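You operate a simulated robot arm through the tools that you are given. There is no shell and no other tool. Be economical: measure what you need, move in short steps, check, and stop when the job is done.

The job below is to be done with a simulated two-armed robot. You get a single attempt, and the scene is never put back.

TASK
Take the cap off the blue jar and lay it down on the taped area of the steel bench.

Only the result counts: the job must be done as asked and must still hold three seconds after the hand-in. Knocking over, shifting, dropping, spilling or breaking anything else fails it. Lids that push on must go on centred and level and be pressed home; caps that screw on are set level and turned clockwise until they are tight.

THE ROBOT
Two 7-joint arms with two-finger parallel grippers on one trunk, on a base that drives. Base frame: it is fixed to the floor where the robot stands at the start and does not move with it; the origin is under the middle of the robot, x ahead of it, y to its left, z up; the surface under the hand at the start is at about z = 0.8. Lengths are in m, angles in degrees, forces in N, time in s.
The left shoulder is at the start at [0.07, 0.163, 1.17], the right one opposite. With the tool pointing down near the work surface each hand reaches from about 0.38 to 0.88 m from the robot's upright axis, wherever it stands, measured 20 degrees to its own side. Payload 3.43 kg a hand.
The TCP of each hand is the grasp point between the finger pads, 0.034 m short of the fingertips. In the tool frame z runs along the fingers and y along their closing line. Largest opening 0.128 m; finger width 0.024, thickness 0.012; the body of the gripper, 0.048 by 0.13 m, starts 0.096 m behind the TCP.
Orientation is told as [roll, pitch, yaw] about the base's x, y, z axes, in that order, counted from this pose: with the fingers straight down and closing along the base's y, the tool's x points along the base's -x, its y along +y and its z along -z.

THE INTERFACE
- The arms move only by the tool jog_arm. It takes "left_steps", "right_steps" or both (then of equal length, played together; a hand with none holds still); each is a list of rows, each an object of numbers (a shift or turn left out is 0, a gripper value left out holds the last): "dx", "dy", "dz": the shift along the base's x, y, z in m; "rx", "ry", "rz": the turn, a rotation vector about the base's x, y, z in degrees. In form: [{"dx": .., "dy": .., "dz": .., "rx": .., "ry": .., "rz": ..}, ...]. A call has 1 to 20 rows; each row shifts and turns the commanded pose from where the row before left it. "left_claw" and "right_claw" are, for a hand that has rows, the finger opening in m, from 0 to 0.128, set as the call begins (left out, the last holds). Each row takes 0.2 s and may step no farther than 0.05 m and 8.6 degrees from the row before; otherwise, or with a gripper value out of range, the whole call is refused. A pose out of reach is approached as far as the arm can. The call stops where the force on the tool passes 40 N (or 10 N more than at its start, if that is more) or the arm is blocked; 0.2 s more then pass. The fingers move at their own pace (about 0.153 m/s each) and stop on an object; they squeeze with about 44 N. The grip force told is the motor's: it shows also when the fingers shut on nothing. Time passes only in rows, and 0.2 s behind the last, so rows that do not move let the fingers close. It gives the time, the measured TCP pose, the force on the tool (base axes), the opening and the grip force at its end, in the units of the frame above (readings bear some noise), with the torque about the TCP (base axes, N m) and any sound that the robot's microphone picked up.
- Cameras (640 x 400 px; columns grow to the right, rows downward): "scene" is now at [0.1407, 0.0049, 1.4045]; the picture's right is [0.05, -1.00, 0.00], its down [-0.53, -0.03, -0.85] and it looks along [0.85, 0.04, -0.53] (base axes); focal length 283 px, centre (320, 200). "left" rides on the left gripper at [0.076, 0.011, -0.16] in its tool frame; the picture's right is [-0.15, 0.99, 0.00], its down [-0.88, -0.13, -0.46] and it looks along [-0.45, -0.07, 0.89] (tool axes); focal length 234 px, centre (320, 200). "right" rides on the right gripper at [0.076, -0.011, -0.16] in its tool frame; the picture's right is [0.15, 0.99, 0.00], its down [-0.88, 0.13, -0.46] and it looks along [-0.45, 0.07, 0.89] (tool axes); focal length 234 px, centre (320, 200). There is no depth. A picture from a camera that has moved, and an enlarged one, comes with that camera's place and axes in the base frame and with its lens.
- grab_frame(camera): a new picture of that camera. It takes no simulated time.
- slide_trunk(by): slides the trunk up (or, below 0, down) by that many m; the arms and the scene camera ride with it, the base frame stays. It gives what a move gives, with no picture.
- steer(legs): drives the robot by 1 to 6 legs, each [ahead, left, turn to the left] in m, m and degrees, along the robot's own axes; the way and the turn of a leg run together, so that a leg with both is an arc; at most 1.5 m and 180 degrees a leg. The arms and the cameras ride along, it lands a little off, and it stops where it bumps. It gives what a move gives.
- head_to(pan, tilt): turns the head with the scene camera to pan (to the left, within 86 degrees either way) and tilt (down, from -29 to 69), counted from straight ahead of the robot. It gives what a move gives.
- close_up(camera, box): a new picture of the part [left, top, right, bottom] of that camera's present view, enlarged. It takes no simulated time.
- sign_off(): hands the job in; it is judged then, once.

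Go step by step. Nothing tells you exact positions but the pictures and the camera data: compare them with the known pose of the tool, close in by small moves and look again before you grip or let go. The budget is 120 turns and 100 pictures, counting those below and the enlarged ones. Unless the task says otherwise, let go and move clear before handing in, and close with one line.

The tools are called after ">>>" as name(argument=value, ...) on one line, values as JSON. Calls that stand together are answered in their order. jog_arm: Moves the arms, as the interface text tells. Its arguments: {"type":"object","properties":{"left_steps":{"type":"array","items":{"type":"object","properties":{"dx":{"type":"number"},"dy":{"type":"number"},"dz":{"type":"number"},"rx":{"type":"number"},"ry":{"type":"number"},"rz":{"type":"number"}}}},"left_claw":{"type":"number"},"right_steps":{"type":"array","items":{"type":"object","properties":{"dx":{"type":"number"},"dy":{"type":"number"},"dz":{"type":"number"},"rx":{"type":"number"},"ry":{"type":"number"},"rz":{"type":"number"}}}},"right_claw":{"type":"number"}},"required":[]} The other tools are called the same way: slide_trunk (by) slides the trunk up or down; steer (legs) drives the base; head_to (pan, tilt) turns the head that bears the scene camera; grab_frame (camera) takes a picture; close_up (camera, box) takes an enlarged picture of a part of a camera's view; sign_off () hands the job in.

At the start:

```text
time: 0.0
left_eef_pos: [0.5896, 0.2582, 1.1442]
left_ee_rot: [-0.1, -0.1, 0.1]
left_wrist_force: [0.0, -0.2, 0.0]
left_torque: [-0.03, -0.02, 0.02]
left_width: 0.1278
left_gripper_force: 0.1
right_eef_pos: [0.6621, -0.3405, 1.0972]
right_ee_rot: [0.0, 0.1, 0.0]
right_wrist_force: [0.1, 0.8, -0.2]
right_torque: [0.02, 0.01, 0.05]
right_width: 0.1281
right_gripper_force: 0.2
trunk travel left (down, up): [-0.65, 0.29]
robot x, y, heading: [-0.0001, -0.0003, -0.1]
head pan, tilt: [2.9, 31.7]
```

scene: 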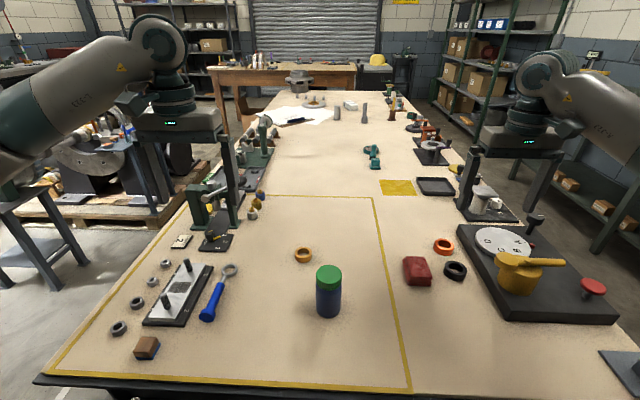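
right: 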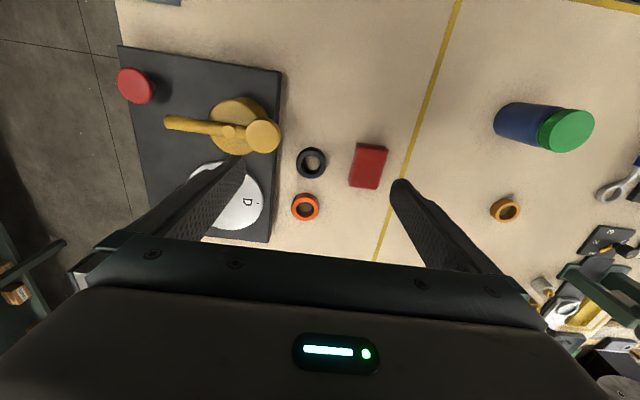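
left: 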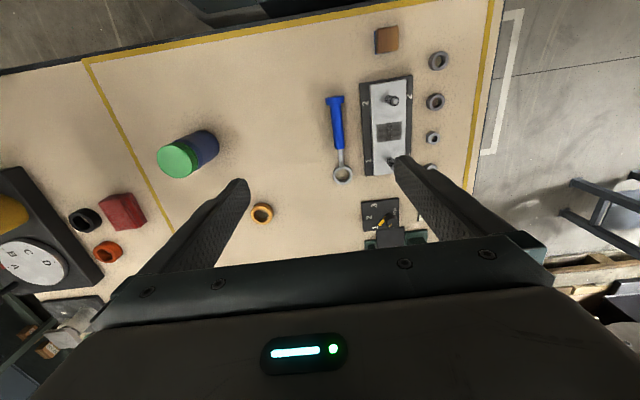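

I see a blue jar with a green cap on the wooden-looking bench in front of me, inside a yellow-taped area. The "steel bench" may be another one, so I look around first.

>>> close_up(camera="scene", box=[260, 220, 400, 340])

>>> head_to(pan=75, tilt=25)

>>> grab_frame(camera="scene")

>>> head_to(pan=-75, tilt=25)

>>> grab_frame(camera="scene")

```text
3.33 times, centred on (330, 280) of scene
camera zoom: at [0.1407, 0.0049, 1.4045], right [0.05, -1.0, 0.0], down [-0.53, -0.03, -0.85], along [0.85, 0.04, -0.53], focal length 943 px, centre (287, -67)
```

zoom: 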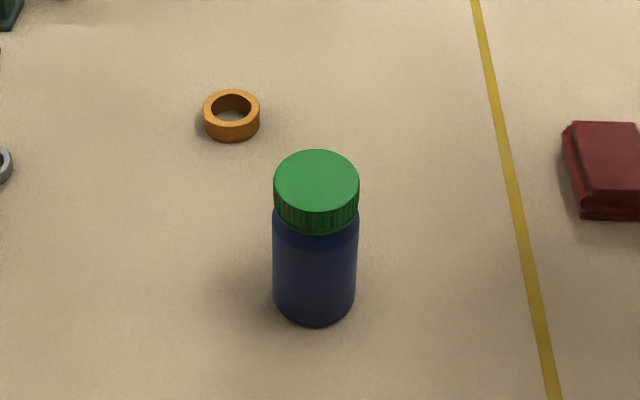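

```text
time: 1.4
left_eef_pos: [0.5889, 0.2584, 1.1439]
left_ee_rot: [0.1, 0.0, 0.1]
left_wrist_force: [0.1, -0.7, 0.0]
left_torque: [0.01, -0.01, 0.0]
left_width: 0.128
left_gripper_force: 0.0
right_eef_pos: [0.6633, -0.3406, 1.0979]
right_ee_rot: [0.0, 0.0, 0.0]
right_wrist_force: [0.1, 0.0, -1.1]
right_torque: [-0.02, 0.0, -0.01]
right_width: 0.128
right_gripper_force: 0.1
trunk travel left (down, up): [-0.65, 0.29]
robot x, y, heading: [0.0002, -0.0012, -0.2]
head pan, tilt: [75.0, 25.0]
```

```text
95 pictures are left
camera scene: at [0.075, 0.0894, 1.4152], right [0.97, -0.26, 0.0], down [-0.11, -0.41, -0.91], along [0.24, 0.88, -0.42], focal length 283 px, centre (320, 200)
```

scene: 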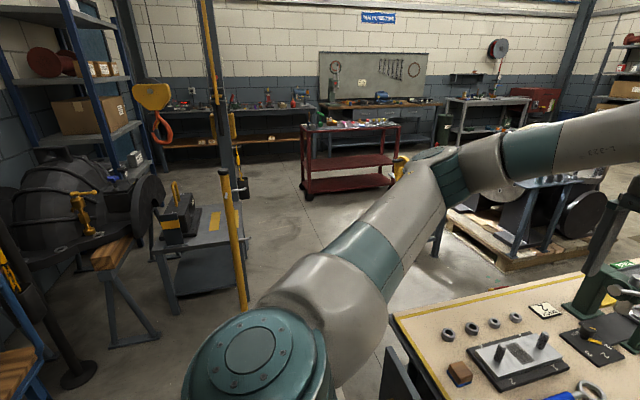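

```text
time: 3.8
left_eef_pos: [0.5877, 0.2579, 1.1426]
left_ee_rot: [0.0, 0.0, 0.1]
left_wrist_force: [0.2, 0.0, 0.4]
left_torque: [-0.01, -0.01, 0.0]
left_width: 0.1281
left_gripper_force: 0.1
right_eef_pos: [0.662, -0.3396, 1.0961]
right_ee_rot: [0.0, 0.0, 0.0]
right_wrist_force: [0.1, -0.5, 0.2]
right_torque: [-0.03, -0.02, 0.01]
right_width: 0.1283
right_gripper_force: 0.1
trunk travel left (down, up): [-0.65, 0.29]
robot x, y, heading: [0.0008, -0.003, 0.0]
head pan, tilt: [-75.0, 25.0]
```

```text
94 pictures are left
camera scene: at [0.075, -0.0886, 1.4152], right [-0.97, -0.26, 0.0], down [-0.11, 0.41, -0.91], along [0.23, -0.88, -0.42], focal length 283 px, centre (320, 200)
```

scene: 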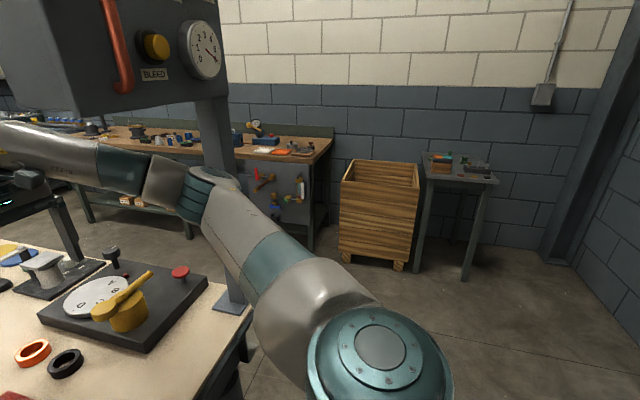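

The jar has a green ribbed cap. A grey steel table on the left carries a yellow patch; I zoom in on it and look at other candidates.

>>> head_to(pan=86, tilt=20)

>>> grab_frame(camera="scene")

>>> close_up(camera="scene", box=[200, 140, 360, 240])

>>> head_to(pan=45, tilt=15)

>>> grab_frame(camera="scene")

>>> head_to(pan=-86, tilt=15)

>>> grab_frame(camera="scene")

```text
time: 6.3
left_eef_pos: [0.5886, 0.2589, 1.1423]
left_ee_rot: [0.0, 0.0, 0.1]
left_wrist_force: [-0.6, 0.6, 0.8]
left_torque: [0.01, -0.02, -0.02]
left_width: 0.1279
left_gripper_force: 0.0
right_eef_pos: [0.6628, -0.3402, 1.0978]
right_ee_rot: [0.0, 0.0, 0.0]
right_wrist_force: [-0.2, 0.6, 0.4]
right_torque: [0.02, 0.01, -0.02]
right_width: 0.1281
right_gripper_force: 0.0
trunk travel left (down, up): [-0.65, 0.29]
robot x, y, heading: [0.0024, -0.0008, 0.1]
head pan, tilt: [85.9, 20.0]
```

```text
93 pictures are left
camera scene: at [0.0577, 0.0933, 1.4233], right [1.0, -0.07, 0.0], down [-0.02, -0.34, -0.94], along [0.07, 0.94, -0.34], focal length 283 px, centre (320, 200)
```

scene: 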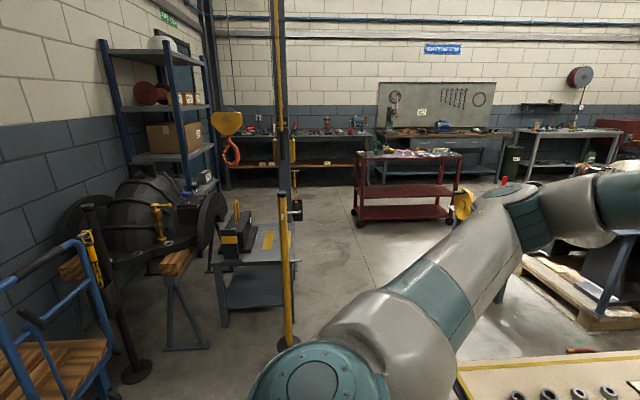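

```text
4.00 times, centred on (280, 190) of scene
camera zoom: at [0.0577, 0.0933, 1.4233], right [1.0, -0.07, 0.0], down [-0.02, -0.34, -0.94], along [0.07, 0.94, -0.34], focal length 1132 px, centre (480, 240)
```

zoom: 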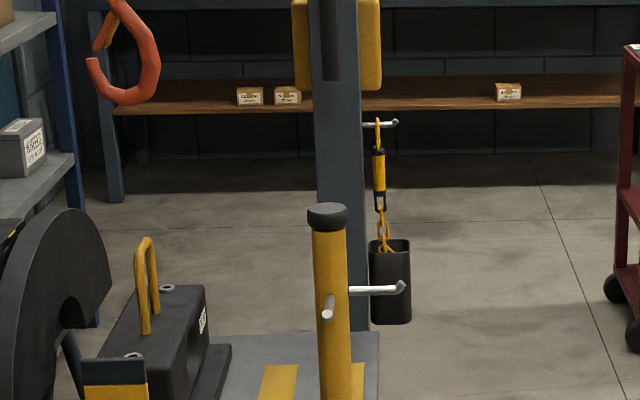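

```text
time: 7.3
left_eef_pos: [0.5886, 0.2584, 1.1436]
left_ee_rot: [0.0, 0.1, 0.1]
left_wrist_force: [0.4, 0.2, -0.3]
left_torque: [0.01, -0.01, 0.01]
left_width: 0.1282
left_gripper_force: 0.1
right_eef_pos: [0.6625, -0.3404, 1.0977]
right_ee_rot: [-0.1, 0.0, 0.0]
right_wrist_force: [-0.2, 0.4, -0.2]
right_torque: [0.0, -0.02, 0.0]
right_width: 0.128
right_gripper_force: 0.1
trunk travel left (down, up): [-0.65, 0.29]
robot x, y, heading: [0.0041, -0.0003, -0.1]
head pan, tilt: [45.0, 15.0]
```

```text
91 pictures are left
camera scene: at [0.1171, 0.0665, 1.4314], right [0.71, -0.71, 0.0], down [-0.18, -0.18, -0.97], along [0.68, 0.68, -0.26], focal length 283 px, centre (320, 200)
```

scene: 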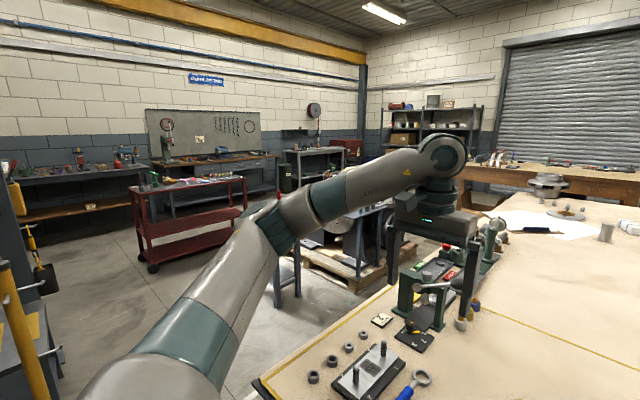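

```text
time: 9.5
left_eef_pos: [0.5898, 0.258, 1.144]
left_ee_rot: [0.0, 0.0, 0.1]
left_wrist_force: [0.3, -0.3, -0.3]
left_torque: [0.01, -0.01, 0.02]
left_width: 0.128
left_gripper_force: 0.0
right_eef_pos: [0.6621, -0.3404, 1.0976]
right_ee_rot: [-0.1, 0.0, 0.0]
right_wrist_force: [-1.2, 0.2, -0.3]
right_torque: [-0.02, 0.0, -0.02]
right_width: 0.1278
right_gripper_force: 0.0
trunk travel left (down, up): [-0.65, 0.29]
robot x, y, heading: [0.0001, 0.0013, -0.1]
head pan, tilt: [-85.9, 15.0]
```

```text
90 pictures are left
camera scene: at [0.0578, -0.0928, 1.4314], right [-1.0, -0.07, 0.0], down [-0.02, 0.26, -0.97], along [0.07, -0.96, -0.26], focal length 283 px, centre (320, 200)
```

scene: 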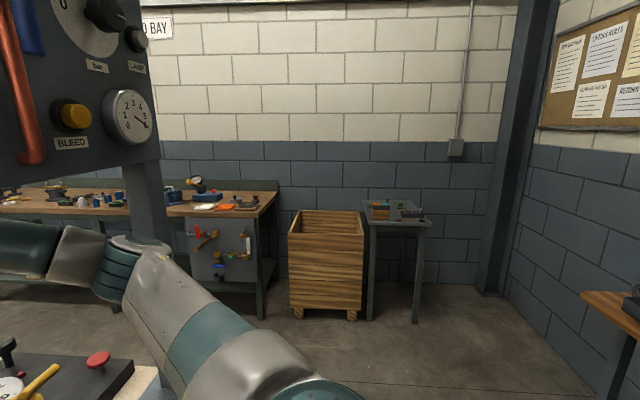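

The likely target is the grey steel table at the left rear with yellow tape; I'll inspect it later while driving. The jar is near (0.594, 0.003), cap top about z = 0.92. First I bring the right hand above it.

>>> jog_arm(right_steps=[{"dx": -0.01, "dy": 0.045}, {"dx": -0.01, "dy": 0.045}, {"dx": -0.01, "dy": 0.045}, {"dx": -0.01, "dy": 0.045}, {"dx": -0.01, "dy": 0.045}, {"dx": -0.01, "dy": 0.045}, {"dx": -0.008, "dy": 0.045}, {"dx": 0, "dy": 0.028}], right_claw=0.1)

>>> head_to(pan=0, tilt=45)

>>> grab_frame(camera="scene")

>>> grab_frame(camera="right")

>>> grab_frame(camera="left")

```text
time: 11.3
left_eef_pos: [0.5892, 0.2598, 1.1431]
left_ee_rot: [0.0, -0.1, 0.1]
left_wrist_force: [-0.3, 0.9, -0.3]
left_torque: [0.01, 0.02, 0.0]
left_width: 0.1282
left_gripper_force: 0.1
right_eef_pos: [0.5942, 0.0039, 1.1013]
right_ee_rot: [0.0, 0.0, 0.0]
right_wrist_force: [0.6, 0.2, 0.0]
right_torque: [-0.04, -0.03, -0.01]
right_width: 0.1001
right_gripper_force: 0.1
trunk travel left (down, up): [-0.65, 0.29]
robot x, y, heading: [-0.0043, 0.0022, -0.1]
head pan, tilt: [-85.9, 15.0]
```

```text
time: 12.9
left_eef_pos: [0.5888, 0.2585, 1.1444]
left_ee_rot: [-0.1, 0.1, 0.2]
left_wrist_force: [0.1, 0.1, 0.1]
left_torque: [-0.02, -0.01, 0.04]
left_width: 0.128
left_gripper_force: 0.1
right_eef_pos: [0.5939, 0.0022, 1.1001]
right_ee_rot: [0.0, 0.0, -0.1]
right_wrist_force: [0.0, 0.3, 0.3]
right_torque: [0.01, 0.01, -0.04]
right_width: 0.1002
right_gripper_force: 0.1
trunk travel left (down, up): [-0.65, 0.29]
robot x, y, heading: [0.0013, 0.0037, 0.1]
head pan, tilt: [0.0, 45.0]
```

```text
89 pictures are left
camera scene: at [0.1325, 0.0004, 1.3846], right [0.0, -1.0, 0.0], down [-0.71, 0.0, -0.71], along [0.71, 0.0, -0.71], focal length 283 px, centre (320, 200)
```

scene: 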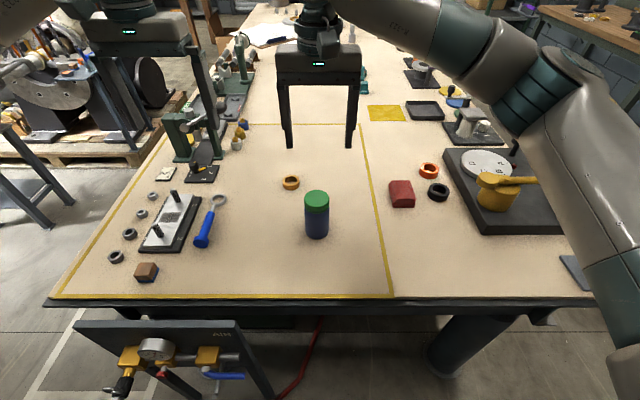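

```text
88 pictures are left
camera right: at [0.518, -0.0088, 1.2611], right [-0.15, 0.99, 0.0], down [0.88, 0.13, 0.46], along [0.45, 0.07, -0.89], focal length 234 px, centre (320, 200)
```

right: 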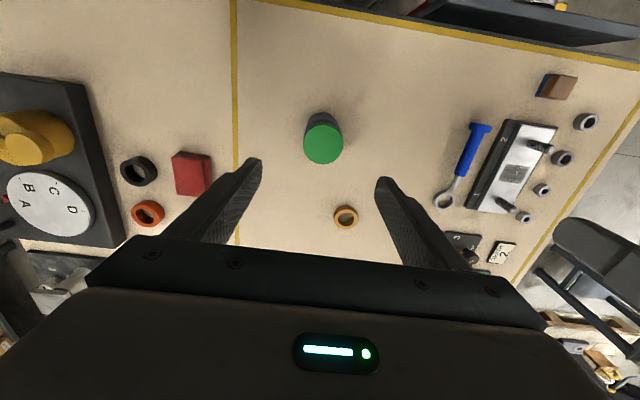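

```text
87 pictures are left
camera left: at [0.5134, 0.2701, 1.3034], right [0.15, 0.99, 0.0], down [0.88, -0.13, 0.46], along [0.45, -0.07, -0.89], focal length 234 px, centre (320, 200)
```

left: 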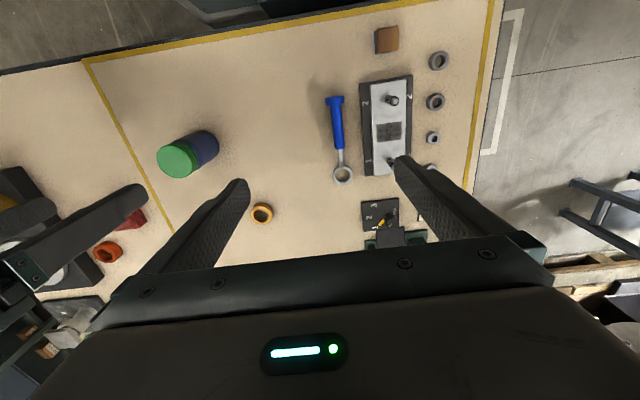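

Cap centre is about (0.592, 0.006, 0.925), body about 0.06 wide. I'll use the left hand to hold the jar body from the left side (closing along x, camera up), so start turning the left hand.

>>> jog_arm(left_steps=[{"rz": 8.2}, {"rz": 8.2}, {"rz": 8.2}, {"rz": 8.2}, {"rz": 8.2}, {"rz": 8.2}, {"rz": 8.2}, {"rz": 8.2}, {"rz": 8.2}, {"rz": 8.2}, {"rz": 8}], left_claw=0.11)

>>> jog_arm(left_steps=[{"rx": -8.2, "dy": 0.01}, {"rx": -8.2, "dy": 0.01}, {"rx": -8.2}, {"rx": -8.2}, {"rx": -8.2}, {"rx": -8.2}, {"rx": -8.2}, {"rx": -7.6}])

>>> grab_frame(camera="scene")

```text
time: 15.3
left_eef_pos: [0.5878, 0.259, 1.1438]
left_ee_rot: [0.0, 0.1, 90.2]
left_wrist_force: [-0.5, -1.2, -0.4]
left_torque: [-0.03, 0.01, 0.0]
left_width: 0.1096
left_gripper_force: 0.1
right_eef_pos: [0.594, 0.0032, 1.1015]
right_ee_rot: [0.0, 0.0, 0.0]
right_wrist_force: [0.2, 0.2, 0.2]
right_torque: [0.0, -0.02, -0.02]
right_width: 0.0999
right_gripper_force: 0.1
trunk travel left (down, up): [-0.65, 0.29]
robot x, y, heading: [0.0003, 0.0005, -0.2]
head pan, tilt: [0.0, 45.0]
```

```text
time: 17.1
left_eef_pos: [0.5898, 0.2786, 1.1429]
left_ee_rot: [0.3, 65.2, 90.2]
left_wrist_force: [0.4, -0.5, 0.5]
left_torque: [-0.06, 0.0, -0.03]
left_width: 0.11
left_gripper_force: 0.1
right_eef_pos: [0.5939, 0.0033, 1.1004]
right_ee_rot: [0.0, 0.0, 0.0]
right_wrist_force: [0.4, -0.2, -0.8]
right_torque: [0.0, -0.02, 0.0]
right_width: 0.1
right_gripper_force: 0.1
trunk travel left (down, up): [-0.65, 0.29]
robot x, y, heading: [0.0004, -0.0039, 0.1]
head pan, tilt: [0.0, 45.0]
```

```text
86 pictures are left
camera scene: at [0.1326, 0.0012, 1.3846], right [0.0, -1.0, 0.0], down [-0.71, 0.0, -0.71], along [0.71, 0.0, -0.71], focal length 283 px, centre (320, 200)
```

scene: 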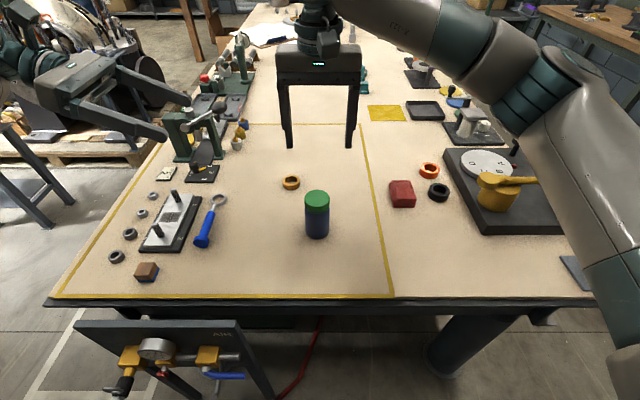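

The left hand is oriented well. I lower it toward a pre-grasp beside the jar.

>>> jog_arm(left_steps=[{"dy": -0.025, "dz": -0.04}, {"dy": -0.025, "dz": -0.04}, {"dy": -0.025, "dz": -0.04}, {"dy": -0.025, "dz": -0.04}, {"dy": -0.025, "dz": -0.04}, {"dy": -0.025, "dz": -0.04}], left_claw=0.11)

>>> grab_frame(camera="scene")

>>> grab_frame(camera="left")

```text
time: 18.5
left_eef_pos: [0.5888, 0.1308, 0.9018]
left_ee_rot: [0.2, 65.0, 90.3]
left_wrist_force: [-0.2, -0.6, 0.2]
left_torque: [0.0, -0.01, -0.01]
left_width: 0.1101
left_gripper_force: 0.1
right_eef_pos: [0.5935, 0.0013, 1.1006]
right_ee_rot: [0.2, 0.0, 0.0]
right_wrist_force: [0.2, 0.0, 0.6]
right_torque: [-0.01, 0.06, 0.02]
right_width: 0.1001
right_gripper_force: 0.1
trunk travel left (down, up): [-0.65, 0.29]
robot x, y, heading: [0.0002, -0.0046, 0.0]
head pan, tilt: [0.0, 45.0]
```

```text
85 pictures are left
camera scene: at [0.133, 0.0002, 1.3846], right [0.0, -1.0, 0.0], down [-0.71, 0.0, -0.71], along [0.71, 0.0, -0.71], focal length 283 px, centre (320, 200)
```

scene: 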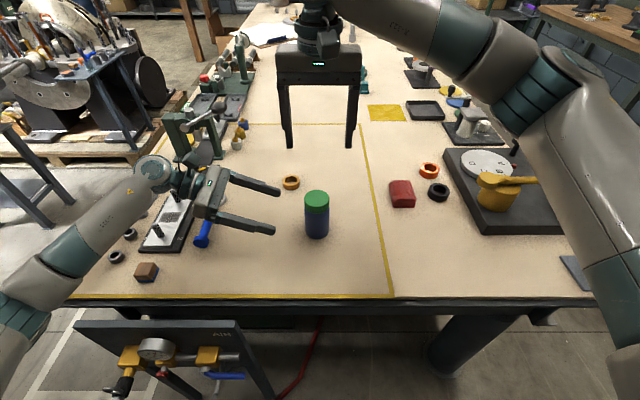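

```text
84 pictures are left
camera left: at [0.5781, 0.2432, 1.037], right [-0.99, 0.06, -0.13], down [0.13, 0.79, -0.61], along [0.07, -0.62, -0.78], focal length 234 px, centre (320, 200)
```

left: 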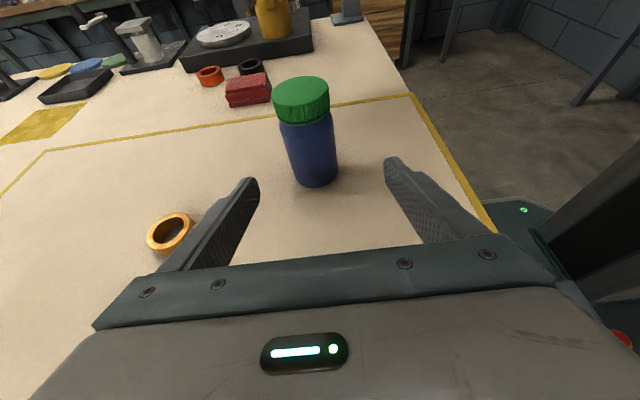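

The jar reads at x ≈ 0.597, y ≈ 0.006. I slide the left hand around the body below the cap.

>>> jog_arm(left_steps=[{"dx": 0.004, "dy": -0.01, "dz": -0.03}, {"dx": 0.004, "dy": -0.03, "dz": -0.027}, {"dy": -0.03}, {"dy": -0.03}, {"dy": -0.023}], left_claw=0.11)

>>> grab_frame(camera="left")

>>> close_up(camera="scene", box=[220, 140, 400, 260])

>>> close_up(camera="right", box=[220, 60, 420, 220])

```text
time: 19.7
left_eef_pos: [0.5961, 0.0061, 0.8454]
left_ee_rot: [0.1, 65.0, 90.1]
left_wrist_force: [0.2, -0.3, -0.4]
left_torque: [-0.02, 0.0, 0.01]
left_width: 0.11
left_gripper_force: 0.0
right_eef_pos: [0.5936, 0.0016, 1.1]
right_ee_rot: [0.1, -0.1, -0.1]
right_wrist_force: [-0.1, -0.3, 0.3]
right_torque: [0.0, -0.02, 0.01]
right_width: 0.1
right_gripper_force: 0.1
trunk travel left (down, up): [-0.65, 0.29]
robot x, y, heading: [-0.0009, -0.001, 0.0]
head pan, tilt: [0.0, 45.0]
```

```text
83 pictures are left
camera left: at [0.5851, 0.1188, 0.9815], right [-0.99, 0.06, -0.13], down [0.13, 0.79, -0.61], along [0.07, -0.62, -0.78], focal length 234 px, centre (320, 200)
```

left: 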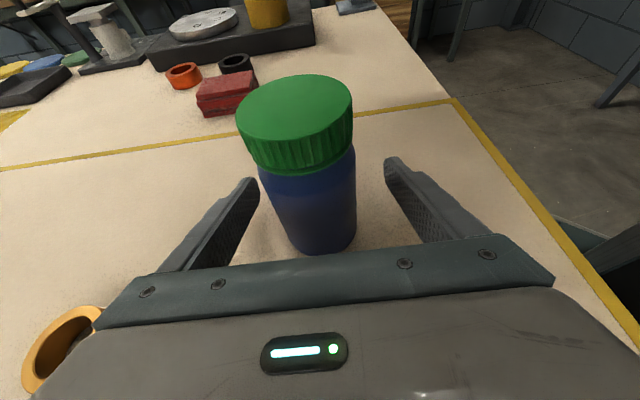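

```text
3.33 times, centred on (310, 200) of scene
camera zoom: at [0.1324, 0.0, 1.3846], right [0.0, -1.0, 0.0], down [-0.71, 0.0, -0.71], along [0.71, 0.0, -0.71], focal length 943 px, centre (353, 200)
```

zoom: 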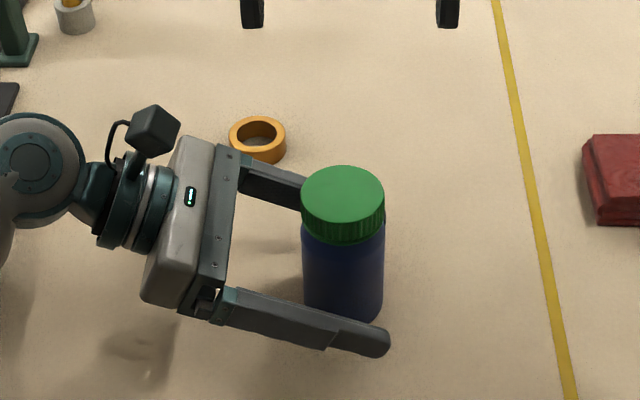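

```text
2.50 times, centred on (320, 140) of right
camera zoom: at [0.518, -0.009, 1.2611], right [-0.15, 0.99, 0.0], down [0.88, 0.13, 0.46], along [0.45, 0.07, -0.89], focal length 585 px, centre (320, 350)
```

zoom: 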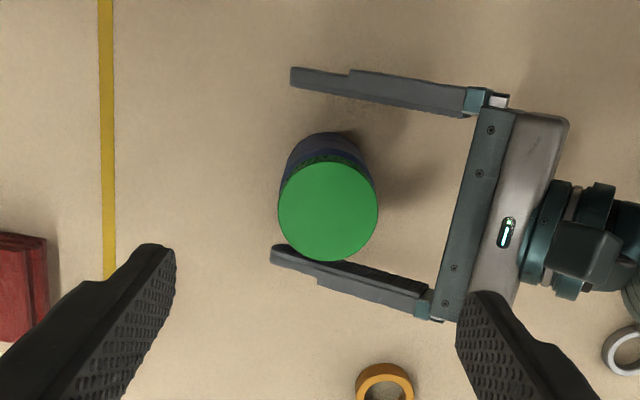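

The jar axis is roughly at x = 0.600, y = 0.008. I shift the left hand 4 mm to centre it and close.

>>> jog_arm(left_steps=[{"dx": 0.004, "dy": 0.001}, {}], left_claw=0.085)

>>> close_up(camera="left", box=[200, 60, 440, 260])

```text
time: 20.3
left_eef_pos: [0.5993, 0.0068, 0.8468]
left_ee_rot: [0.0, 65.0, 90.1]
left_wrist_force: [-0.7, -0.1, 0.7]
left_torque: [-0.02, 0.01, 0.0]
left_width: 0.085
left_gripper_force: 0.0
right_eef_pos: [0.5929, 0.002, 1.1008]
right_ee_rot: [-0.1, 0.0, 0.0]
right_wrist_force: [-0.2, -0.9, -0.5]
right_torque: [0.0, 0.01, -0.01]
right_width: 0.0998
right_gripper_force: 0.1
trunk travel left (down, up): [-0.65, 0.29]
robot x, y, heading: [-0.0021, 0.0022, -0.1]
head pan, tilt: [0.0, 45.0]
```

```text
2.00 times, centred on (320, 160) of left
camera zoom: at [0.5887, 0.1195, 0.982], right [-0.99, 0.06, -0.13], down [0.13, 0.79, -0.61], along [0.07, -0.62, -0.78], focal length 468 px, centre (320, 280)
```

zoom: 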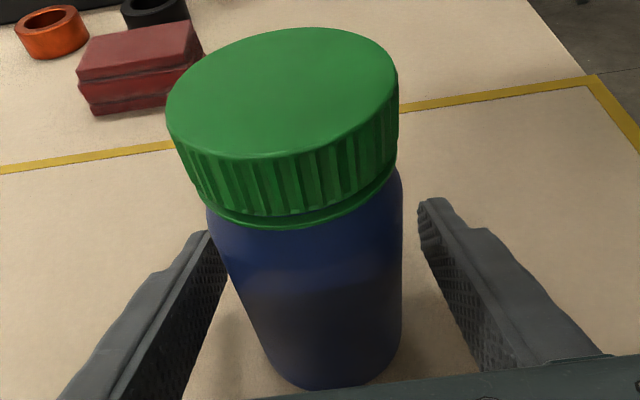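

Nearly centred; 2 mm more, then close gently on the body.

>>> jog_arm(left_steps=[{"dx": 0.002}, {}])

>>> jog_arm(left_steps=[{}, {}, {}, {}], left_claw=0.0)

>>> close_up(camera="left", box=[200, 60, 440, 260])

>>> close_up(camera="right", box=[220, 60, 420, 220])

```text
time: 20.9
left_eef_pos: [0.6028, 0.0072, 0.8456]
left_ee_rot: [0.1, 65.0, 90.2]
left_wrist_force: [0.1, -0.8, -0.1]
left_torque: [-0.01, -0.01, -0.01]
left_width: 0.0847
left_gripper_force: 0.1
right_eef_pos: [0.5929, 0.0026, 1.0998]
right_ee_rot: [0.0, 0.0, -0.1]
right_wrist_force: [-0.9, -0.4, 0.4]
right_torque: [0.01, 0.01, 0.01]
right_width: 0.1003
right_gripper_force: 0.1
trunk travel left (down, up): [-0.65, 0.29]
robot x, y, heading: [0.0001, 0.0016, 0.0]
head pan, tilt: [0.0, 45.0]
```

```text
time: 21.9
left_eef_pos: [0.6015, 0.0076, 0.8463]
left_ee_rot: [0.2, 64.9, 90.2]
left_wrist_force: [-2.7, -0.3, -0.6]
left_torque: [-0.01, -0.02, -0.01]
left_width: 0.061
left_gripper_force: 43.3
right_eef_pos: [0.592, 0.0028, 1.0997]
right_ee_rot: [0.0, 0.1, -0.1]
right_wrist_force: [0.3, -0.8, 0.0]
right_torque: [-0.05, -0.01, -0.03]
right_width: 0.0999
right_gripper_force: 0.0
trunk travel left (down, up): [-0.65, 0.29]
robot x, y, heading: [-0.0005, -0.0014, 0.1]
head pan, tilt: [0.0, 45.0]
```

```text
2.00 times, centred on (320, 160) of left
camera zoom: at [0.5906, 0.1194, 0.9827], right [-0.99, 0.06, -0.13], down [0.13, 0.79, -0.61], along [0.07, -0.62, -0.78], focal length 468 px, centre (320, 280)
```

zoom: 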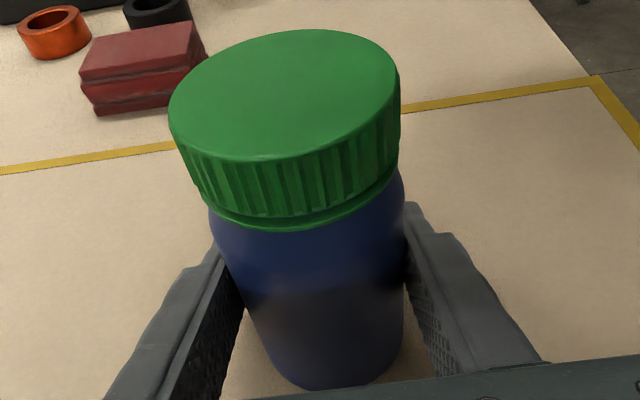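

```text
2.50 times, centred on (320, 140) of right
camera zoom: at [0.5177, -0.0087, 1.2612], right [-0.15, 0.99, 0.0], down [0.88, 0.13, 0.46], along [0.45, 0.07, -0.89], focal length 585 px, centre (320, 350)
```

zoom: 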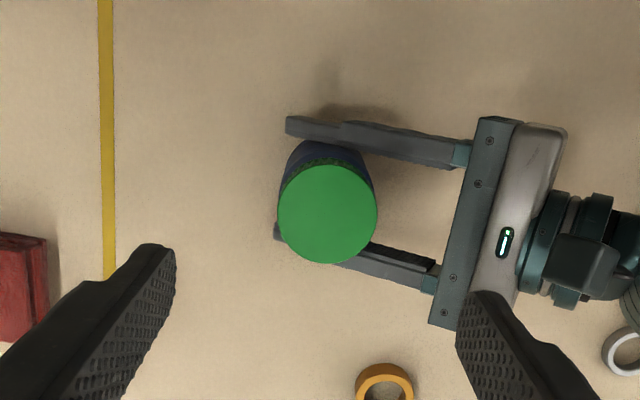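

The jar is held firmly (61 mm). Now I pre-turn the right hand clockwise and bring it over the cap.

>>> jog_arm(right_steps=[{"dx": 0.008, "dy": 0.006, "rz": -8.5}, {"rz": -8.5}, {"rz": -8.5}, {"rz": -8.5}, {"rz": -8.5}, {"rz": -8.5}, {"rz": -8.5}, {"dz": -0.035}, {"dz": -0.035}, {"dz": -0.03}, {"dz": -0.02}], right_claw=0.085)

>>> grab_frame(camera="right")

>>> close_up(camera="scene", box=[220, 140, 400, 260])

>>> grab_frame(camera="left")

```text
time: 24.3
left_eef_pos: [0.6017, 0.0066, 0.8469]
left_ee_rot: [0.1, 65.0, 90.2]
left_wrist_force: [0.2, 0.9, -0.7]
left_torque: [0.04, -0.1, 0.0]
left_width: 0.0612
left_gripper_force: 44.2
right_eef_pos: [0.6036, 0.0108, 0.9781]
right_ee_rot: [0.0, -0.1, -59.5]
right_wrist_force: [0.0, -0.8, -0.7]
right_torque: [0.03, -0.01, 0.01]
right_width: 0.085
right_gripper_force: 0.0
trunk travel left (down, up): [-0.65, 0.29]
robot x, y, heading: [-0.0009, -0.0006, -0.1]
head pan, tilt: [0.0, 45.0]
```

```text
77 pictures are left
camera right: at [0.5559, 0.0703, 1.1387], right [0.78, 0.63, 0.0], down [0.56, -0.69, 0.46], along [0.29, -0.35, -0.89], focal length 234 px, centre (320, 200)
```

right: 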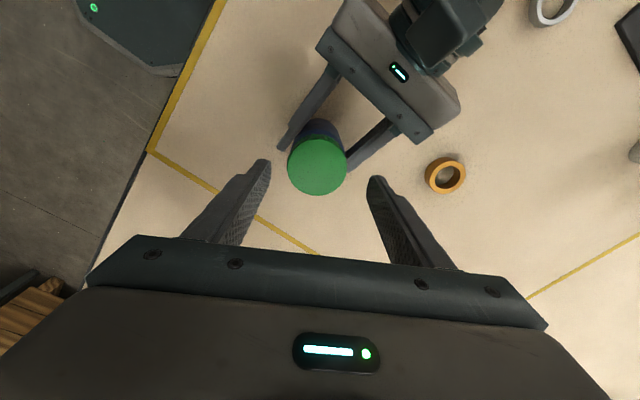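

```text
3.33 times, centred on (310, 200) of scene
camera zoom: at [0.1323, 0.0006, 1.3846], right [0.0, -1.0, 0.0], down [-0.71, 0.0, -0.71], along [0.71, 0.0, -0.71], focal length 943 px, centre (353, 200)
```

zoom: 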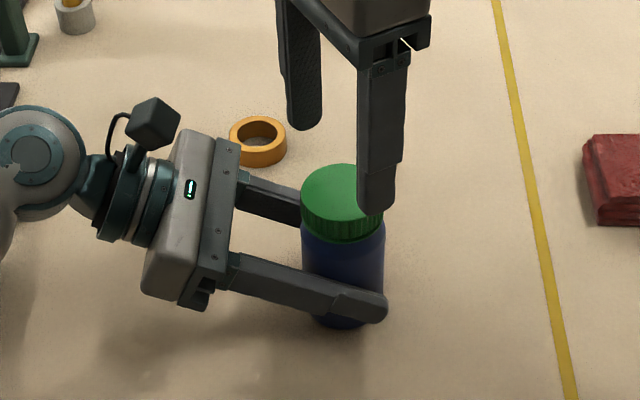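

```text
75 pictures are left
camera left: at [0.5908, 0.1198, 0.9827], right [-0.99, 0.06, -0.13], down [0.13, 0.79, -0.61], along [0.07, -0.62, -0.78], focal length 234 px, centre (320, 200)
```

left: 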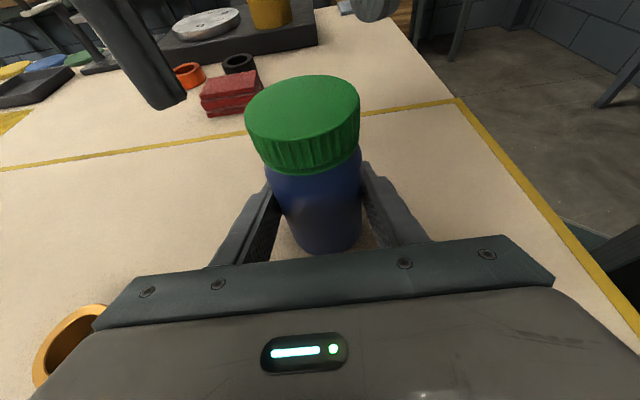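

The cap looks about 18 mm tall (z ≈ 0.904–0.922), so I lower until the tips are at about its lower rim and close on it.

>>> jog_arm(right_steps=[{"dz": -0.02}, {"dz": -0.019}, {}])

>>> close_up(camera="scene", box=[250, 140, 400, 240])

>>> close_up(camera="left", box=[200, 60, 440, 260])

>>> close_up(camera="right", box=[220, 100, 420, 260])

```text
time: 25.1
left_eef_pos: [0.6023, 0.0076, 0.8461]
left_ee_rot: [0.1, 64.9, 90.1]
left_wrist_force: [-0.3, 0.4, 0.3]
left_torque: [0.1, -0.08, 0.01]
left_width: 0.0613
left_gripper_force: 44.1
right_eef_pos: [0.6029, 0.0111, 0.9381]
right_ee_rot: [0.0, 0.0, -59.4]
right_wrist_force: [-0.9, -0.2, -0.9]
right_torque: [0.0, -0.01, -0.01]
right_width: 0.085
right_gripper_force: 0.1
trunk travel left (down, up): [-0.65, 0.29]
robot x, y, heading: [0.0024, 0.0008, 0.1]
head pan, tilt: [0.0, 45.0]
```

```text
4.00 times, centred on (325, 190) of scene
camera zoom: at [0.1323, 0.0006, 1.3846], right [0.0, -1.0, 0.0], down [-0.71, 0.0, -0.71], along [0.71, 0.0, -0.71], focal length 1132 px, centre (300, 240)
```

zoom: 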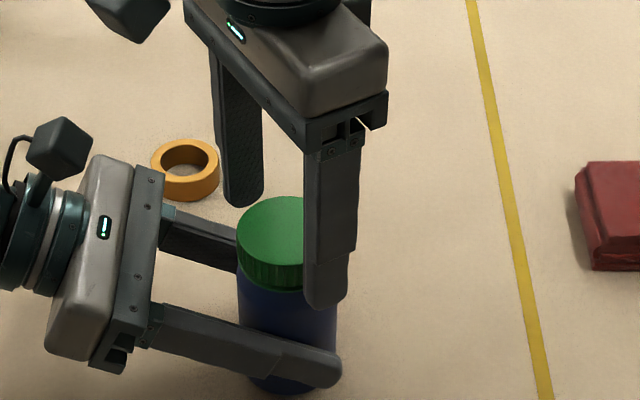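

```text
2.00 times, centred on (320, 160) of left
camera zoom: at [0.5908, 0.1197, 0.9827], right [-0.99, 0.06, -0.13], down [0.13, 0.79, -0.61], along [0.07, -0.62, -0.78], focal length 468 px, centre (320, 280)
```

zoom: 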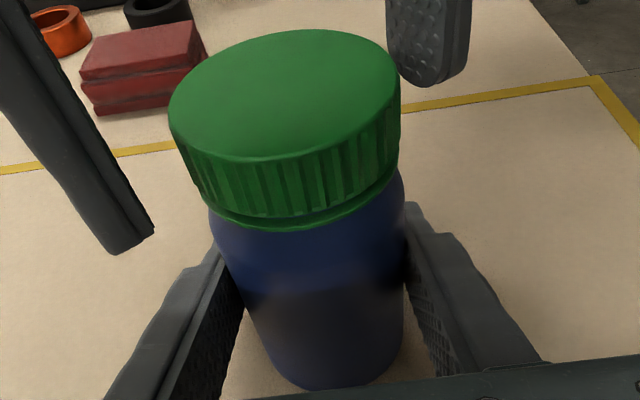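

```text
2.50 times, centred on (320, 180) of right
camera zoom: at [0.5548, 0.0705, 1.0987], right [0.78, 0.63, 0.0], down [0.56, -0.69, 0.46], along [0.29, -0.35, -0.89], focal length 585 px, centre (320, 250)
```

zoom: 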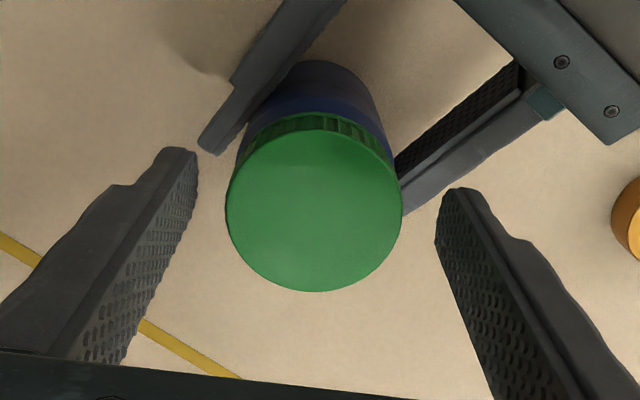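

The fingers straddle the cap symmetrically. Close on it.

>>> jog_arm(right_steps=[{}, {}, {}, {}], right_claw=0.0)

>>> close_up(camera="scene", box=[250, 140, 400, 240])

>>> close_up(camera="left", box=[200, 60, 440, 260])

```text
time: 26.1
left_eef_pos: [0.6022, 0.0067, 0.846]
left_ee_rot: [0.1, 65.0, 90.2]
left_wrist_force: [13.0, 5.8, -0.2]
left_torque: [-0.47, 0.78, -0.04]
left_width: 0.0613
left_gripper_force: 43.8
right_eef_pos: [0.6011, 0.0107, 0.9387]
right_ee_rot: [-0.1, 0.0, -59.5]
right_wrist_force: [-14.0, -6.6, 1.1]
right_torque: [-0.27, 0.46, -0.02]
right_width: 0.0556
right_gripper_force: 43.6
trunk travel left (down, up): [-0.65, 0.29]
robot x, y, heading: [0.0015, 0.004, -0.1]
head pan, tilt: [0.0, 45.0]
```

```text
4.00 times, centred on (325, 190) of scene
camera zoom: at [0.1324, 0.0004, 1.3846], right [0.0, -1.0, 0.0], down [-0.71, 0.0, -0.71], along [0.71, 0.0, -0.71], focal length 1132 px, centre (300, 240)
```

zoom: 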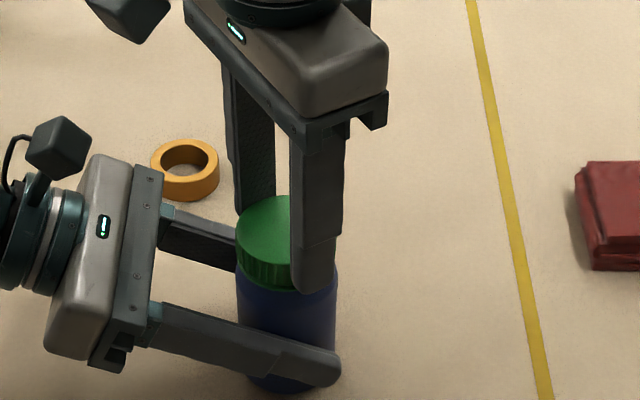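

```text
2.00 times, centred on (320, 160) of left
camera zoom: at [0.5914, 0.1201, 0.9828], right [-0.99, 0.06, -0.13], down [0.13, 0.79, -0.61], along [0.07, -0.62, -0.79], focal length 468 px, centre (320, 280)
```

zoom: 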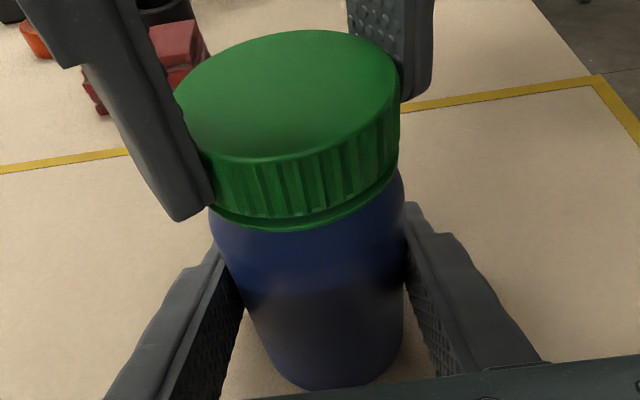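

The grip is a bit off-centre (15 N sideways); I relieve it by ~1.5 mm, then start turning counter-clockwise.

>>> jog_arm(right_steps=[{"dx": -0.0015, "dy": -0.0008}, {}])

>>> jog_arm(right_steps=[{"rz": 5}, {"rz": 5}, {"rz": 5}, {"rz": 5}])

>>> close_up(camera="left", box=[200, 60, 440, 260])

```text
time: 26.7
left_eef_pos: [0.6031, 0.0067, 0.8464]
left_ee_rot: [0.1, 65.0, 90.1]
left_wrist_force: [10.1, 1.6, 0.3]
left_torque: [0.21, 0.41, 0.0]
left_width: 0.0612
left_gripper_force: 44.1
right_eef_pos: [0.6006, 0.0082, 0.9382]
right_ee_rot: [0.0, 0.1, -59.6]
right_wrist_force: [-10.0, -0.4, -0.2]
right_torque: [-0.11, 0.36, -0.02]
right_width: 0.0558
right_gripper_force: 44.1
trunk travel left (down, up): [-0.65, 0.29]
robot x, y, heading: [0.002, -0.0016, -0.1]
head pan, tilt: [0.0, 45.0]
```

```text
time: 27.7
left_eef_pos: [0.6029, 0.0073, 0.8446]
left_ee_rot: [0.3, 65.0, 90.2]
left_wrist_force: [10.5, -6.6, 0.6]
left_torque: [0.29, 0.66, -0.07]
left_width: 0.0611
left_gripper_force: 43.9
right_eef_pos: [0.6016, 0.007, 0.9386]
right_ee_rot: [-0.1, 0.1, -39.3]
right_wrist_force: [-12.6, 5.8, 0.5]
right_torque: [0.2, 0.45, 0.02]
right_width: 0.0556
right_gripper_force: 44.4
trunk travel left (down, up): [-0.65, 0.29]
robot x, y, heading: [-0.0007, -0.0018, -0.2]
head pan, tilt: [0.0, 45.0]
```

```text
2.00 times, centred on (320, 160) of left
camera zoom: at [0.5908, 0.1192, 0.9827], right [-0.99, 0.06, -0.13], down [0.13, 0.78, -0.61], along [0.07, -0.62, -0.78], focal length 468 px, centre (320, 280)
```

zoom: 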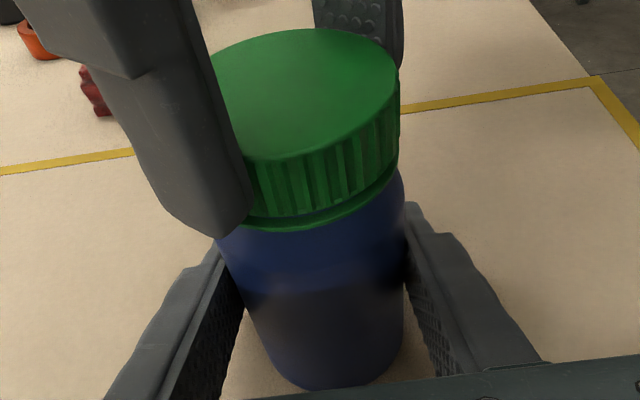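

Turning freely. I continue counter-clockwise, shifting 1 mm to relieve the side force, and allowing a slight rise.

>>> jog_arm(right_steps=[{"dx": -0.0015, "dy": 0.0008, "rz": 6}, {"rz": 8}, {"rz": 8}, {"rz": 8}, {"rz": 8}, {"rz": 8}])

>>> close_up(camera="left", box=[200, 60, 440, 260])

```text
time: 29.1
left_eef_pos: [0.6016, 0.0056, 0.8468]
left_ee_rot: [0.0, 64.9, 90.0]
left_wrist_force: [-0.8, -0.8, 0.6]
left_torque: [-0.45, -0.4, -0.05]
left_width: 0.0613
left_gripper_force: 43.9
right_eef_pos: [0.6, 0.0064, 0.938]
right_ee_rot: [-0.1, 0.0, 6.5]
right_wrist_force: [2.1, -2.5, 4.2]
right_torque: [0.08, -0.03, -0.02]
right_width: 0.0556
right_gripper_force: 44.6
trunk travel left (down, up): [-0.65, 0.29]
robot x, y, heading: [-0.0063, 0.0023, -0.3]
head pan, tilt: [0.0, 45.0]
```

```text
2.00 times, centred on (320, 160) of left
camera zoom: at [0.5905, 0.1193, 0.9828], right [-0.99, 0.06, -0.13], down [0.13, 0.79, -0.61], along [0.07, -0.62, -0.79], focal length 468 px, centre (320, 280)
```

zoom: 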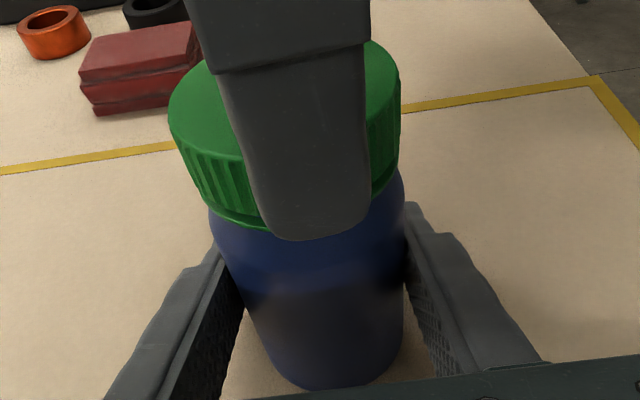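

No slipping seen; a small upward force builds as the cap climbs. Continue, rising slightly.

>>> jog_arm(right_steps=[{"rz": 8, "dz": 0.0003}, {"rz": 8, "dz": 0.0003}, {"rz": 8, "dz": 0.0003}, {"rz": 8, "dz": 0.0003}, {"rz": 8, "dz": 0.0003}, {"rz": 8, "dz": 0.0003}])

>>> jog_arm(right_steps=[{"rz": 8, "dz": 0.0003}, {"rz": 8, "dz": 0.0003}, {"rz": 8, "dz": 0.0003}, {"rz": 8, "dz": 0.0003}, {"rz": 8, "dz": 0.0003}, {"rz": 8, "dz": 0.0003}])

>>> close_up(camera="left", box=[200, 60, 440, 260])

```text
time: 30.5
left_eef_pos: [0.6009, 0.0071, 0.8468]
left_ee_rot: [0.1, 65.0, 90.2]
left_wrist_force: [-10.4, 11.9, 4.0]
left_torque: [-0.83, -0.54, 0.04]
left_width: 0.0612
left_gripper_force: 44.1
right_eef_pos: [0.6011, 0.0076, 0.9393]
right_ee_rot: [0.0, 0.0, 54.5]
right_wrist_force: [11.1, -14.5, -4.2]
right_torque: [-0.37, -0.46, -0.06]
right_width: 0.0559
right_gripper_force: 44.1
trunk travel left (down, up): [-0.65, 0.29]
robot x, y, heading: [-0.0031, -0.0019, 0.2]
head pan, tilt: [0.0, 45.0]
```

```text
time: 31.9
left_eef_pos: [0.601, 0.0066, 0.8459]
left_ee_rot: [0.3, 65.0, 90.2]
left_wrist_force: [-21.3, 15.3, 7.8]
left_torque: [-0.67, -0.86, -0.01]
left_width: 0.0613
left_gripper_force: 44.1
right_eef_pos: [0.601, 0.0075, 0.9404]
right_ee_rot: [0.0, 0.0, 66.3]
right_wrist_force: [19.9, -15.8, -10.2]
right_torque: [-0.66, -0.98, -0.01]
right_width: 0.0558
right_gripper_force: 43.9
right hand out of reach, approached as far as the arm can: row 2, 3, 4, 5, 6
trunk travel left (down, up): [-0.65, 0.29]
robot x, y, heading: [-0.0012, -0.0008, -0.0]
head pan, tilt: [0.0, 45.0]
```

```text
2.00 times, centred on (320, 160) of left
camera zoom: at [0.5908, 0.1196, 0.9826], right [-0.99, 0.06, -0.13], down [0.13, 0.78, -0.61], along [0.07, -0.62, -0.78], focal length 468 px, centre (320, 280)
```

zoom: 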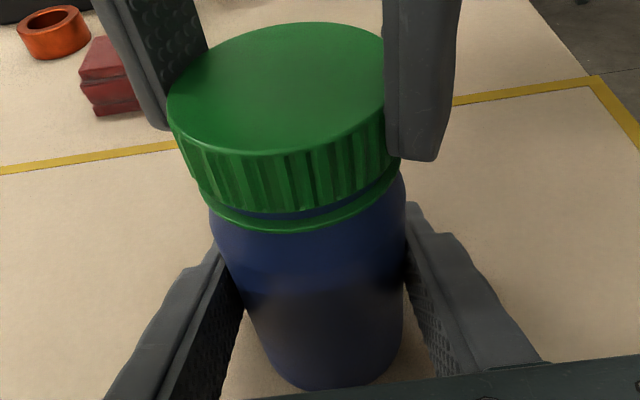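

The cap has risen about 2 mm while its ring stays. The wrist is at its limit, so I open, lift slightly and unwind for a second bite.

>>> jog_arm(right_steps=[{}, {}, {"dz": 0.015}, {"dz": 0.015}, {"rz": -8.5}, {"rz": -8.5}, {"rz": -8.5}, {"rz": -8.5}, {"rz": -8.5}, {"rz": -8.5}, {"rz": -8.5}, {"rz": -8.5}, {"rz": -8.5}, {"rz": -8.5}], right_claw=0.08)

>>> jog_arm(right_steps=[{"rz": -8.5}, {"rz": -8.5}, {"rz": -8.5}, {"rz": -8.5}, {"rz": -8.5}, {"rz": -8.5}, {"rz": -8.5}, {"rz": -8.5}])

```text
time: 34.9
left_eef_pos: [0.6023, 0.0069, 0.8461]
left_ee_rot: [0.3, 65.0, 90.2]
left_wrist_force: [0.6, 0.0, 0.3]
left_torque: [0.08, -0.04, -0.05]
left_width: 0.0613
left_gripper_force: 44.2
right_eef_pos: [0.5987, 0.0086, 0.9732]
right_ee_rot: [0.1, 0.0, -18.7]
right_wrist_force: [0.3, -0.1, -0.2]
right_torque: [0.02, 0.0, -0.02]
right_width: 0.0801
right_gripper_force: 0.0
trunk travel left (down, up): [-0.65, 0.29]
robot x, y, heading: [-0.0009, 0.0018, 0.2]
head pan, tilt: [0.0, 45.0]
```

```text
time: 36.7
left_eef_pos: [0.6017, 0.0081, 0.8462]
left_ee_rot: [0.2, 65.0, 90.2]
left_wrist_force: [1.5, 0.6, 0.3]
left_torque: [0.06, -0.09, -0.07]
left_width: 0.0613
left_gripper_force: 44.3
right_eef_pos: [0.5992, 0.0086, 0.9729]
right_ee_rot: [-0.1, 0.0, -86.7]
right_wrist_force: [0.1, 0.7, 0.2]
right_torque: [-0.02, -0.01, 0.01]
right_width: 0.0802
right_gripper_force: 0.0
trunk travel left (down, up): [-0.65, 0.29]
robot x, y, heading: [-0.0002, -0.0018, 0.1]
head pan, tilt: [0.0, 45.0]
```

Unwinding works. I go further to about −125° and check the fit.

>>> jog_arm(right_steps=[{"rz": -8.5}, {"rz": -8.5}, {"rz": -8.5}, {"rz": -8.5}, {"rz": -5}])

>>> close_up(camera="right", box=[220, 80, 420, 240])

>>> grab_frame(camera="scene")

```text
time: 37.9
left_eef_pos: [0.6015, 0.0071, 0.8478]
left_ee_rot: [0.2, 65.1, 90.2]
left_wrist_force: [1.0, 0.0, 0.6]
left_torque: [0.03, -0.02, -0.03]
left_width: 0.0608
left_gripper_force: 44.2
right_eef_pos: [0.5997, 0.0091, 0.9732]
right_ee_rot: [-0.1, 0.0, -125.7]
right_wrist_force: [-1.5, -0.4, 0.0]
right_torque: [-0.01, 0.01, 0.01]
right_width: 0.0799
right_gripper_force: 0.0
trunk travel left (down, up): [-0.65, 0.29]
robot x, y, heading: [0.0023, 0.0014, -0.1]
head pan, tilt: [0.0, 45.0]
```

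```text
2.50 times, centred on (320, 160) of right
camera zoom: at [0.6356, 0.0779, 1.1328], right [0.89, -0.46, 0.0], down [-0.41, -0.79, 0.46], along [-0.21, -0.41, -0.89], focal length 585 px, centre (320, 300)
```

zoom: 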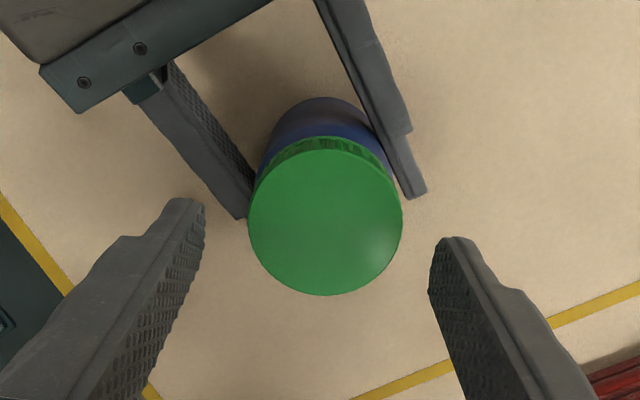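

```text
65 pictures are left
camera scene: at [0.1327, 0.0005, 1.3845], right [0.0, -1.0, 0.0], down [-0.71, 0.0, -0.71], along [0.71, 0.0, -0.71], focal length 283 px, centre (320, 200)
```

scene: 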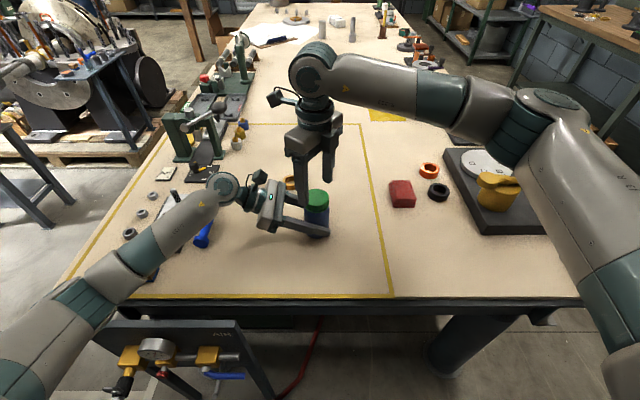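

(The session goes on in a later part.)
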